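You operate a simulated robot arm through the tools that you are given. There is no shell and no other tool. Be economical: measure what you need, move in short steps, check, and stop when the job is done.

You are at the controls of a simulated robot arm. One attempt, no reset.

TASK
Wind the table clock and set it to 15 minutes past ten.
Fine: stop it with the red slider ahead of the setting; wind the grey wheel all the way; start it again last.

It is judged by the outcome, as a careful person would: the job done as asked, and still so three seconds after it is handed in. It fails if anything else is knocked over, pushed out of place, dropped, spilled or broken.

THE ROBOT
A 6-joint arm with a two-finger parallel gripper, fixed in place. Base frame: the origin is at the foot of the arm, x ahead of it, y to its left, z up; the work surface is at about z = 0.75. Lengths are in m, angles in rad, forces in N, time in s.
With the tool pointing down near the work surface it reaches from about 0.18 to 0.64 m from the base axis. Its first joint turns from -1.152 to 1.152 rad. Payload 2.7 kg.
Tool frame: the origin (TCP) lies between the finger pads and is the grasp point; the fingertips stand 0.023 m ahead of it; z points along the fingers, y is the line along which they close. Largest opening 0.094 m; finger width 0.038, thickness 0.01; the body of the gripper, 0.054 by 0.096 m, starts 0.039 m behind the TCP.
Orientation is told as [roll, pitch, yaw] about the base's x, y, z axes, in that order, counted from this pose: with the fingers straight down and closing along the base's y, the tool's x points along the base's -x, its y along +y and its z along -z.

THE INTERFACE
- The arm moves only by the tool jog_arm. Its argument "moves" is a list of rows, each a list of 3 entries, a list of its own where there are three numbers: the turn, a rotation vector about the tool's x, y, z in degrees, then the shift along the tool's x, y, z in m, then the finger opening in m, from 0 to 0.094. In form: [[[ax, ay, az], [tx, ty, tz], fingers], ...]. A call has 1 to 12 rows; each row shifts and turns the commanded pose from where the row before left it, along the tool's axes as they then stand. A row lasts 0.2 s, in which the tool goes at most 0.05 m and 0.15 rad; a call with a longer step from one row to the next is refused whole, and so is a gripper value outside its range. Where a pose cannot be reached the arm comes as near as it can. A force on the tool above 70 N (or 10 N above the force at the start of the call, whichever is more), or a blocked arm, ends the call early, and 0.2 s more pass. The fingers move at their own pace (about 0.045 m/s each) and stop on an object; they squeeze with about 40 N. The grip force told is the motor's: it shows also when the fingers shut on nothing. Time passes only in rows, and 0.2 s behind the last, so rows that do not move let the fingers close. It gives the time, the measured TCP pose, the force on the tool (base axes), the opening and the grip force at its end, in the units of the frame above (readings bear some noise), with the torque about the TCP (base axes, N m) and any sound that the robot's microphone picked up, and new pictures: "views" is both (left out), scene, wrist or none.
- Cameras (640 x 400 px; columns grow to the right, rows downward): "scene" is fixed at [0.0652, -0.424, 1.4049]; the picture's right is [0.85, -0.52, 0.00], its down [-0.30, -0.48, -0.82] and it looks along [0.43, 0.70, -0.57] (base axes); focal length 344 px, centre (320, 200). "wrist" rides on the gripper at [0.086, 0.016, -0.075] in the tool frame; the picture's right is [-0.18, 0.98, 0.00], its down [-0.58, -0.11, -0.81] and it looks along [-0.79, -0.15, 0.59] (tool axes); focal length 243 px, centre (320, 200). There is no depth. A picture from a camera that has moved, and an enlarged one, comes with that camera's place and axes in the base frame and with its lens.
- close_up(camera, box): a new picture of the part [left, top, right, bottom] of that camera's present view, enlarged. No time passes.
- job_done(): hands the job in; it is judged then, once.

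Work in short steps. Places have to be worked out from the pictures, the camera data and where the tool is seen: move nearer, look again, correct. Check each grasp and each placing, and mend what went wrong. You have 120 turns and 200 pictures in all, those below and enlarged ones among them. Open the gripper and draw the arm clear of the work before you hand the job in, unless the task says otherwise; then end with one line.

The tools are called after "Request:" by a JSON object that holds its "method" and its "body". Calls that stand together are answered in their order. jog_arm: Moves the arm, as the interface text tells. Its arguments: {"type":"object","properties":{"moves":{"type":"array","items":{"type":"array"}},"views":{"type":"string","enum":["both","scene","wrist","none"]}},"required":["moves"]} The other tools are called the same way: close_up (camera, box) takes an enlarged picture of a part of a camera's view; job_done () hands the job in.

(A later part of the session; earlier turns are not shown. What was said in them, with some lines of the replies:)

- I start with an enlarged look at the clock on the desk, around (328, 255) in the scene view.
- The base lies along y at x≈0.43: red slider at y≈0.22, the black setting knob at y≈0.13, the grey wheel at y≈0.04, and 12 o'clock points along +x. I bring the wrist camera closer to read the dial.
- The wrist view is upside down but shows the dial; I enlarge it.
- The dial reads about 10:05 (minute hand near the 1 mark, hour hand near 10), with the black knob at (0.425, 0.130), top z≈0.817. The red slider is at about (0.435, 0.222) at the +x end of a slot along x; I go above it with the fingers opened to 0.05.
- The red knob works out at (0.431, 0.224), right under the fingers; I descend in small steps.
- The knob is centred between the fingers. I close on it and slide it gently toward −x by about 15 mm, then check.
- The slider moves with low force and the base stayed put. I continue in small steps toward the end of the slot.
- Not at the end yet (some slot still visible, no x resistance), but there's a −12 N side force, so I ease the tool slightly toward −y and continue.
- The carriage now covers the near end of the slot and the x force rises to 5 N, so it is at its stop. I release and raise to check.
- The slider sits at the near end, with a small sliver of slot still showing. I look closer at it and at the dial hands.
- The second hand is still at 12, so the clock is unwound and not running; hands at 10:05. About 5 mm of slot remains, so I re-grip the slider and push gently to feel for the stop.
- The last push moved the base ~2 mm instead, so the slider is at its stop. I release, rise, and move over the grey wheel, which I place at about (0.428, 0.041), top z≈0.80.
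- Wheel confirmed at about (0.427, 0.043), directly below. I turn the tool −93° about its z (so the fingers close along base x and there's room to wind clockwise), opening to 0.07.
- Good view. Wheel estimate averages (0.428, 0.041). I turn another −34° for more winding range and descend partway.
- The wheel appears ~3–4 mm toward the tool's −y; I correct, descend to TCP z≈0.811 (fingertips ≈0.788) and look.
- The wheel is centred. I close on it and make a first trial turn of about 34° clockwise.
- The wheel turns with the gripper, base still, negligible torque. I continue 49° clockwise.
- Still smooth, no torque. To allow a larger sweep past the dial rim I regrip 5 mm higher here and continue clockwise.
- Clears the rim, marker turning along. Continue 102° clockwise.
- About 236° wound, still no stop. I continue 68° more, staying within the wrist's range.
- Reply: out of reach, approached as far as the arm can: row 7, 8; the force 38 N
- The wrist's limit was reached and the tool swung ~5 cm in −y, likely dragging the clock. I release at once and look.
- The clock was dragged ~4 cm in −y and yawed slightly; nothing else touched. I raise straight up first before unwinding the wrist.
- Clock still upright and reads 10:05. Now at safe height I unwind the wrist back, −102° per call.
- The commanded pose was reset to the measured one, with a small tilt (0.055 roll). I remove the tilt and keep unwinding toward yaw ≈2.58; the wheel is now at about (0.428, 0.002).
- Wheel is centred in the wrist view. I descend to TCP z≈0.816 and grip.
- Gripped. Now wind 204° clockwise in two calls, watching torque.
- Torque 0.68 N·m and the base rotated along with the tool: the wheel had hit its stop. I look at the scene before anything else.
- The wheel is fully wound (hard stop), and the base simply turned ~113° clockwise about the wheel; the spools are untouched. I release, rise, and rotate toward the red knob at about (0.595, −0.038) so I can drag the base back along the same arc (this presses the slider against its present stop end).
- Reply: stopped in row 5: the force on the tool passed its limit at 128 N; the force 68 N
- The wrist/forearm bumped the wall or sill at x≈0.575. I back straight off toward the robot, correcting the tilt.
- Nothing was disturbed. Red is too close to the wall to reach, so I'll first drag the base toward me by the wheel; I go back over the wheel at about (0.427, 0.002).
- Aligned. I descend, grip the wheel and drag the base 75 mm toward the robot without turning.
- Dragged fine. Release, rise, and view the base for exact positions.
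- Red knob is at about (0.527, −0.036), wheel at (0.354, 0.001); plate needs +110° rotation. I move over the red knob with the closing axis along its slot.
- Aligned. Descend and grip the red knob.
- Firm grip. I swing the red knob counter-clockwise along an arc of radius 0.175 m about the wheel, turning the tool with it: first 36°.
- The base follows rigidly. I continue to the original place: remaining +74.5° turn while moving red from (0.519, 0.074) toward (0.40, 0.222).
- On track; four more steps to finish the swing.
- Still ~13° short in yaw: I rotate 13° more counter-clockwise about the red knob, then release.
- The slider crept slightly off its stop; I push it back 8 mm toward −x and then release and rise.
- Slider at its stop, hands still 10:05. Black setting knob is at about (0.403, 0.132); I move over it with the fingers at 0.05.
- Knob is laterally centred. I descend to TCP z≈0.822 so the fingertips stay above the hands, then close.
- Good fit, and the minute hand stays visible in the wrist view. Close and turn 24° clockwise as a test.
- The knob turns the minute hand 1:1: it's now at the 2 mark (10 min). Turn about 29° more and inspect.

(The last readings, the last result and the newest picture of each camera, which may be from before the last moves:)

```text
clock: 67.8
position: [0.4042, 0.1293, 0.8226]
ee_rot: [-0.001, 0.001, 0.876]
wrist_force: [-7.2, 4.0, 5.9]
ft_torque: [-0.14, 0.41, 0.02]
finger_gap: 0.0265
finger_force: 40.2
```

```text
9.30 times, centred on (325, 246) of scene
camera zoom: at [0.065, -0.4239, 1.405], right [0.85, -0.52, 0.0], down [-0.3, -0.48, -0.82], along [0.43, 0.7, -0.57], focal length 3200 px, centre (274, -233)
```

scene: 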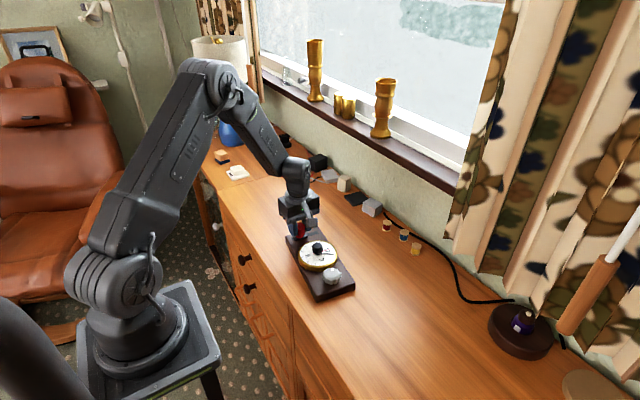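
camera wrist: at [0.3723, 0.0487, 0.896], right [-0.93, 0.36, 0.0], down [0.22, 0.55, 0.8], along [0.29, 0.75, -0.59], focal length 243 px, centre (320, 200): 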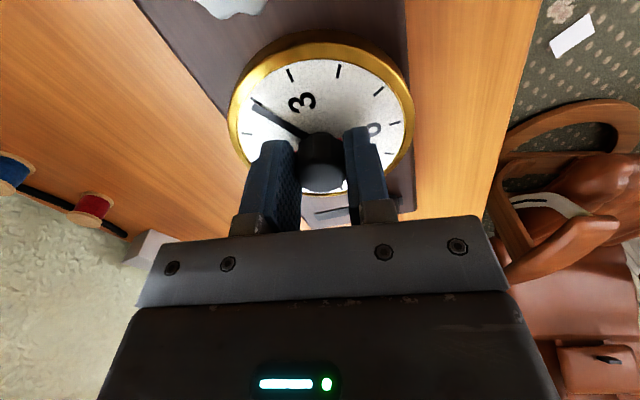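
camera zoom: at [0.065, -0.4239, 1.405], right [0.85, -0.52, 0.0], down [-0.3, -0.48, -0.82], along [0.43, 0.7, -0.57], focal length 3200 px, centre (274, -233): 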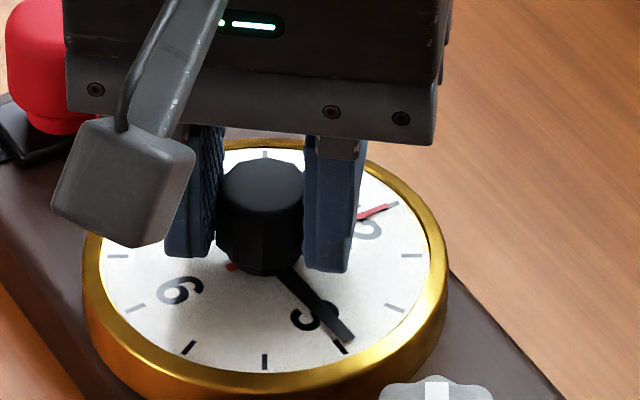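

Measured against the ticks (with parallax), the hand is at ≈86° (14.3 min), agreeing with 32.8° start + 53.2° turned. Turn 4° more.

Request:
{"method": "jog_arm", "body": {"moves": [[[0, 0, 4], [0, 0, 0], 0.02], [[0, 0, 0], [0, 0, 0], 0.02], [[0, 0, 0], [0, 0, 0], 0.05], [[0, 0, 0], [0, 0, 0], 0.05], [[0, 0, 0], [0, 0, -0.03], 0.05], [[0, 0, 0], [0, 0, -0.03], 0.05], [[0, 0, 0], [0.04, 0, 0], 0.05], [[0, 0, 0], [0.03, 0, 0], 0.05], [[0, 0, 0], [0, 0, 0], 0.05]], "views": "wrist"}}

Request:
{"method": "close_up", "body": {"camera": "scene", "box": [300, 225, 350, 268]}}

Request:
{"method": "close_up", "body": {"camera": "wrist", "box": [260, 80, 460, 230]}}

```text
clock: 69.8
position: [0.3566, 0.0792, 0.8818]
ee_rot: [0.0, 0.002, 0.805]
wrist_force: [0.5, 0.1, -0.4]
ft_torque: [-0.02, -0.01, -0.01]
finger_gap: 0.05
finger_force: 0.0
camera wrist: at [0.2845, 0.0284, 0.9555], right [-0.58, 0.81, 0.0], down [0.48, 0.35, 0.81], along [0.65, 0.47, -0.59], focal length 243 px, centre (320, 200)
```

wrist: 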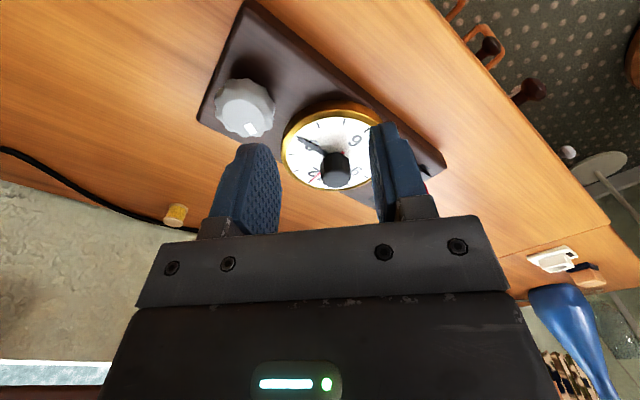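

```text
9.30 times, centred on (325, 246) of scene
camera zoom: at [0.0652, -0.424, 1.4049], right [0.85, -0.52, 0.0], down [-0.3, -0.48, -0.82], along [0.43, 0.7, -0.57], focal length 3200 px, centre (274, -233)
```

zoom: 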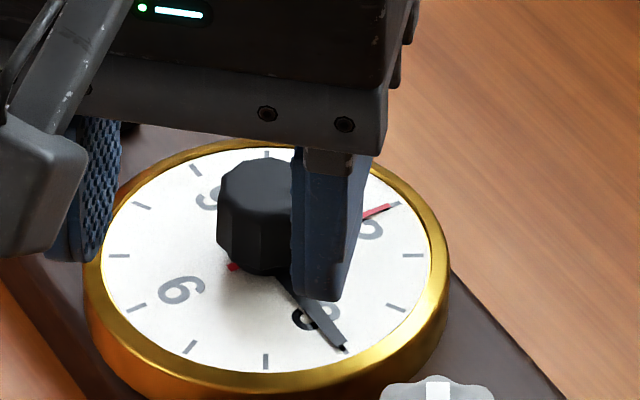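

```text
2.67 times, centred on (360, 155) of wrist
camera zoom: at [0.2845, 0.0284, 0.9555], right [-0.58, 0.81, 0.0], down [0.48, 0.35, 0.81], along [0.65, 0.47, -0.59], focal length 647 px, centre (213, 320)
```

zoom: 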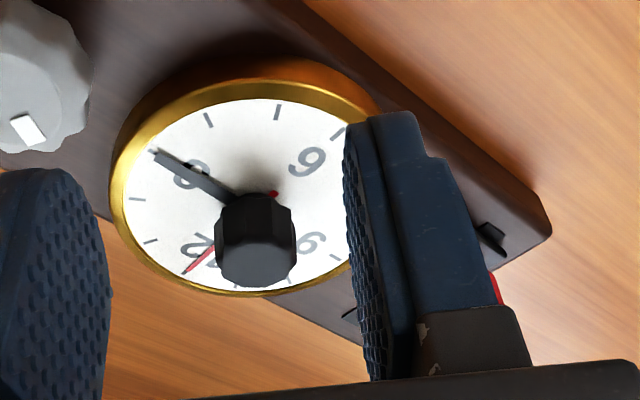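

The minute hand now sits on the 3 mark. Next, start the clock: go back over the red knob (0.393, 0.222) with the closing axis along its slot.

Request:
{"method": "jog_arm", "body": {"moves": [[[0, 0, -8.55], [0, 0, 0], 0.055], [[0, 0, -8.55], [0, 0, 0], 0.055], [[0, 0, -8.55], [0, 0, 0], 0.055], [[0, 0, -8.55], [0, 0, 0], 0.055], [[0, 0, -8.55], [0, 0, 0], 0.055], [[0, 0, -8.55], [0, 0, 0], 0.055], [[0, 0, 0], [-0.0344, -0.0136, 0], 0.055], [[0, 0, 0], [-0.0344, -0.0136, 0], 0.055], [[0, 0, 0], [-0.0344, -0.0136, 0], 0.055], [[0, 0, 0], [-0.0344, -0.0136, 0], 0.055], [[0, 0, 0], [0, 0, 0.01], 0.055], [[0, 0, 0], [0, 0, 0], 0.055]], "views": "wrist"}}

Request:
{"method": "close_up", "body": {"camera": "scene", "box": [270, 200, 390, 300]}}

Request:
{"method": "close_up", "body": {"camera": "scene", "box": [300, 225, 350, 268]}}

```text
clock: 72.4
position: [0.3907, 0.2218, 0.8723]
ee_rot: [0.0, 0.002, 1.701]
wrist_force: [-0.5, -0.6, 1.1]
ft_torque: [-0.03, 0.0, 0.02]
finger_gap: 0.0549
finger_force: 0.1
camera wrist: at [0.3869, 0.1359, 0.9457], right [-1.0, 0.05, 0.0], down [0.03, 0.59, 0.81], along [0.04, 0.8, -0.59], focal length 243 px, centre (320, 200)
```

wrist: 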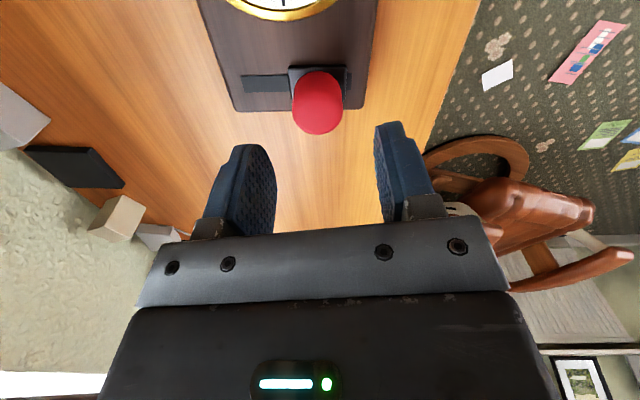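

```text
4.00 times, centred on (330, 250) of scene
camera zoom: at [0.0652, -0.424, 1.4049], right [0.85, -0.52, 0.0], down [-0.3, -0.48, -0.82], along [0.43, 0.7, -0.57], focal length 1376 px, centre (280, 0)
```

zoom: 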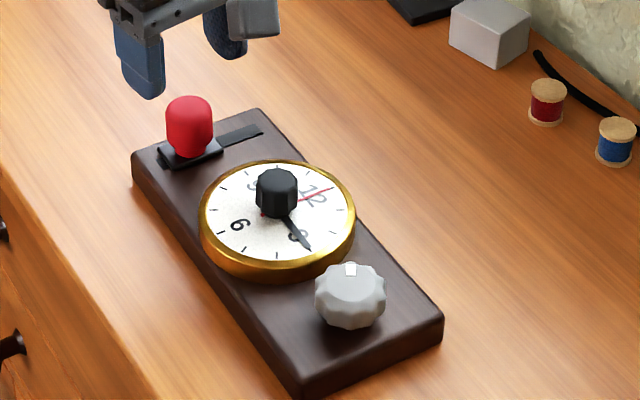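

```text
9.30 times, centred on (325, 246) of scene
camera zoom: at [0.0652, -0.424, 1.4049], right [0.85, -0.52, 0.0], down [-0.3, -0.48, -0.82], along [0.43, 0.7, -0.57], focal length 3200 px, centre (274, -233)
```

zoom: 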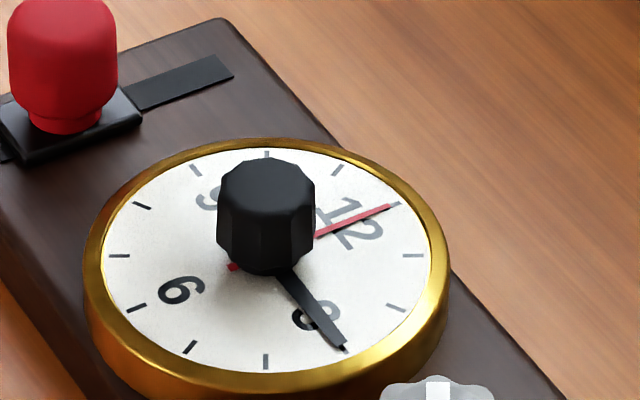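

Hands read 10:15. I descend, grip the red knob and slide it toward +x by 24 mm first.

Request:
{"method": "jog_arm", "body": {"moves": [[[0, 0, 0], [0, 0, 0.025], 0.055], [[0, 0, 0], [0, 0, 0.025], 0.055], [[0, 0, 0], [0, 0, 0.003], 0.055], [[0, 0, 0], [0, 0, 0], 0.022], [[0, 0, 0], [0, 0, 0], 0.022], [[0, 0, 0], [0, 0, 0], 0.022], [[0, 0, 0], [0.0014, -0.0058, 0], 0.022], [[0, 0, 0], [0.0014, -0.0058, 0], 0.022], [[0, 0, 0], [0.0014, -0.0058, 0], 0.022], [[0, 0, 0], [0.0014, -0.0058, 0], 0.022], [[0, 0, 0], [0, 0, 0], 0.022]], "views": "none"}}

Request:
{"method": "close_up", "body": {"camera": "scene", "box": [270, 200, 390, 300]}}

```text
clock: 74.8
position: [0.4167, 0.2201, 0.8179]
ee_rot: [0.0, 0.001, 1.701]
wrist_force: [-0.6, 5.2, 0.1]
ft_torque: [0.01, -0.36, 0.19]
finger_gap: 0.0312
finger_force: 39.9
```

```text
4.00 times, centred on (330, 250) of scene
camera zoom: at [0.0652, -0.4239, 1.405], right [0.85, -0.52, 0.0], down [-0.3, -0.48, -0.82], along [0.43, 0.7, -0.57], focal length 1376 px, centre (280, 0)
```

zoom: 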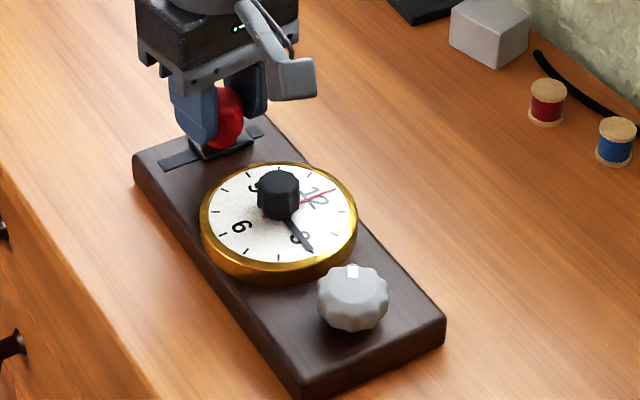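

Sliding freely with the base at rest. Continue about 12 mm to the far end, easing the small side force.

Request:
{"method": "jog_arm", "body": {"moves": [[[0, 0, 0], [0.0, -0.004, 0], 0.022], [[0, 0, 0], [0.0005, -0.004, 0], 0.022], [[0, 0, 0], [0.0005, -0.003, 0], 0.022], [[0, 0, 0], [0, -0.002, 0], 0.022], [[0, 0, 0], [0, 0, 0], 0.022]], "views": "none"}}

Request:
{"method": "close_up", "body": {"camera": "scene", "box": [270, 200, 390, 300]}}

```text
clock: 76.0
position: [0.4288, 0.2204, 0.8191]
ee_rot: [0.003, 0.001, 1.702]
wrist_force: [-7.0, 1.4, 2.5]
ft_torque: [-0.13, 0.19, -0.16]
finger_gap: 0.0308
finger_force: 39.9
```

```text
4.00 times, centred on (330, 250) of scene
camera zoom: at [0.065, -0.424, 1.4049], right [0.85, -0.52, 0.0], down [-0.3, -0.48, -0.82], along [0.43, 0.7, -0.57], focal length 1376 px, centre (280, 0)
```

zoom: 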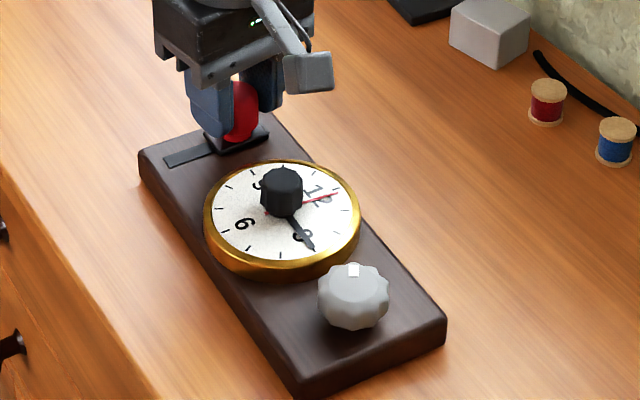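

At the far stop (−7 N), and the second hand appears to have started moving. I release, rise and draw clear.

Request:
{"method": "jog_arm", "body": {"moves": [[[0, 0, 0], [0, 0, 0], 0.055], [[0, 0, 0], [0, 0, 0], 0.055], [[0, 0, 0], [0, 0, -0.03], 0.055], [[0, 0, 0], [0, 0, -0.04], 0.055], [[0, 0, 0], [0, 0, -0.04], 0.055], [[0, 0, 0], [0.04, 0, 0], 0.055], [[0, 0, 0], [0.04, 0, 0], 0.055], [[0, 0, 0], [0, 0, 0], 0.055]], "views": "both"}}

Request:
{"method": "close_up", "body": {"camera": "scene", "box": [300, 215, 350, 268]}}

Request:
{"method": "close_up", "body": {"camera": "wrist", "box": [230, 20, 400, 150]}}

```text
clock: 77.8
position: [0.441, 0.1406, 0.9296]
ee_rot: [0.002, 0.002, 1.702]
wrist_force: [-0.5, -1.1, 1.4]
ft_torque: [0.0, 0.0, -0.01]
finger_gap: 0.0551
finger_force: 0.0
camera wrist: at [0.4351, 0.0539, 1.0034], right [-1.0, 0.05, 0.0], down [0.03, 0.59, 0.81], along [0.04, 0.8, -0.59], focal length 243 px, centre (320, 200)
```

scene: 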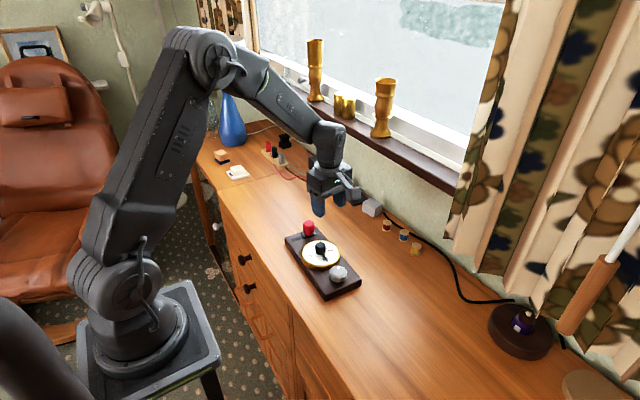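
wrist: 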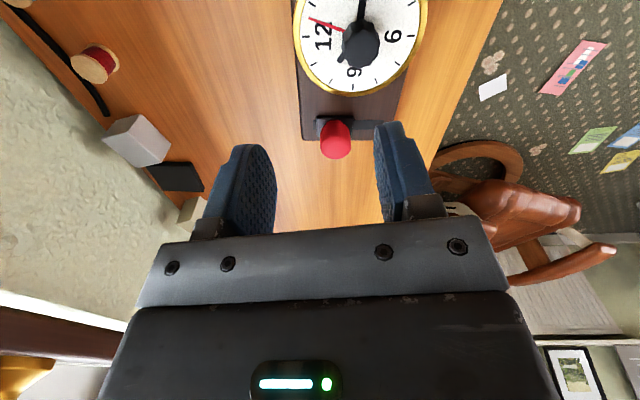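

```text
7.55 times, centred on (325, 242) of scene
camera zoom: at [0.0652, -0.424, 1.4049], right [0.85, -0.52, 0.0], down [-0.3, -0.48, -0.82], along [0.43, 0.7, -0.57], focal length 2596 px, centre (282, -113)
```

zoom: 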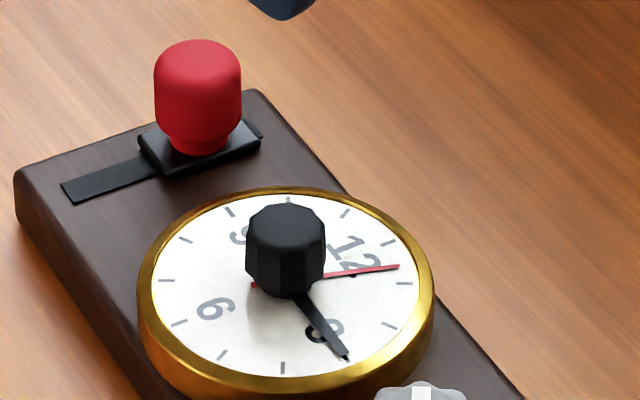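

```text
3.08 times, centred on (315, 85) of wrist
camera zoom: at [0.4351, 0.0539, 1.0034], right [-1.0, 0.05, 0.0], down [0.03, 0.59, 0.81], along [0.04, 0.8, -0.59], focal length 746 px, centre (335, 554)
```

zoom: 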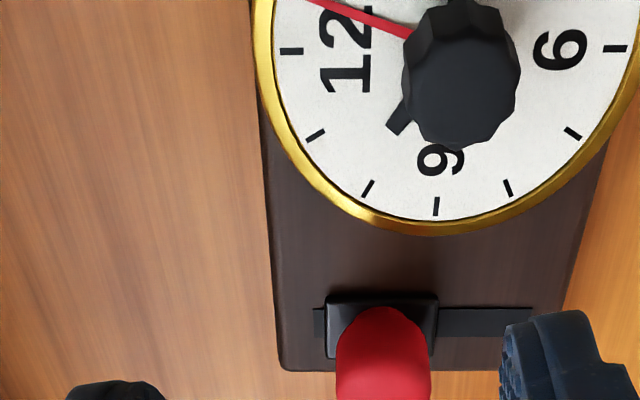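

The clock is running (second hand advanced ~4 s), minute hand at 3, hour hand just past 10, slider at the start end. I raise the arm clear and open the gripper.

Request:
{"method": "jog_arm", "body": {"moves": [[[0, 0, 0], [0, 0, -0.045], 0.09], [[0, 0, 0], [0, 0, -0.045], 0.09], [[0, 0, 0], [0, 0.04, -0.02], 0.09], [[0, 0, 0], [0, 0.04, 0], 0.09], [[0, 0, 0], [0, 0.04, 0], 0.09], [[0, 0, 0], [0, 0, 0], 0.09]], "views": "scene"}}

Request:
{"method": "close_up", "body": {"camera": "scene", "box": [300, 215, 350, 268]}}

```text
clock: 79.2
position: [0.3198, 0.1255, 1.0395]
ee_rot: [0.001, 0.002, 1.702]
wrist_force: [0.4, -0.3, 0.5]
ft_torque: [0.05, 0.02, 0.01]
finger_gap: 0.09
finger_force: 0.1
```

scene: 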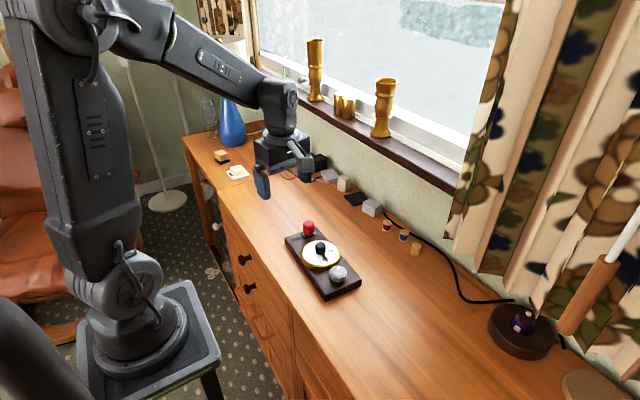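

```text
7.55 times, centred on (325, 242) of scene
camera zoom: at [0.0652, -0.424, 1.4049], right [0.85, -0.52, 0.0], down [-0.3, -0.48, -0.82], along [0.43, 0.7, -0.57], focal length 2596 px, centre (282, -113)
```

zoom: 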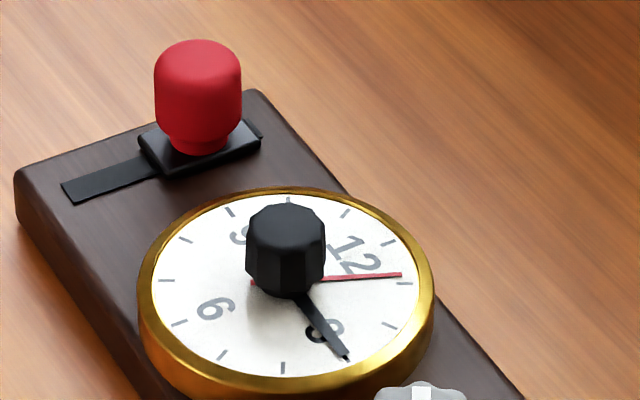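

The second hand keeps advancing, the hands read 10:15, everything else is in place and the arm is clear; I hand the job in.

Request:
{"method": "job_done", "body": {}}

```text
The job is handed in.
```

The clock is wound to its stop, set to 10:15 and running again, but its base was dragged and turned while I was winding; I moved it back, and it ended about 2 cm and 7° off its starting place. The arm also bumped the wall or window sill once, with nothing visibly moved.
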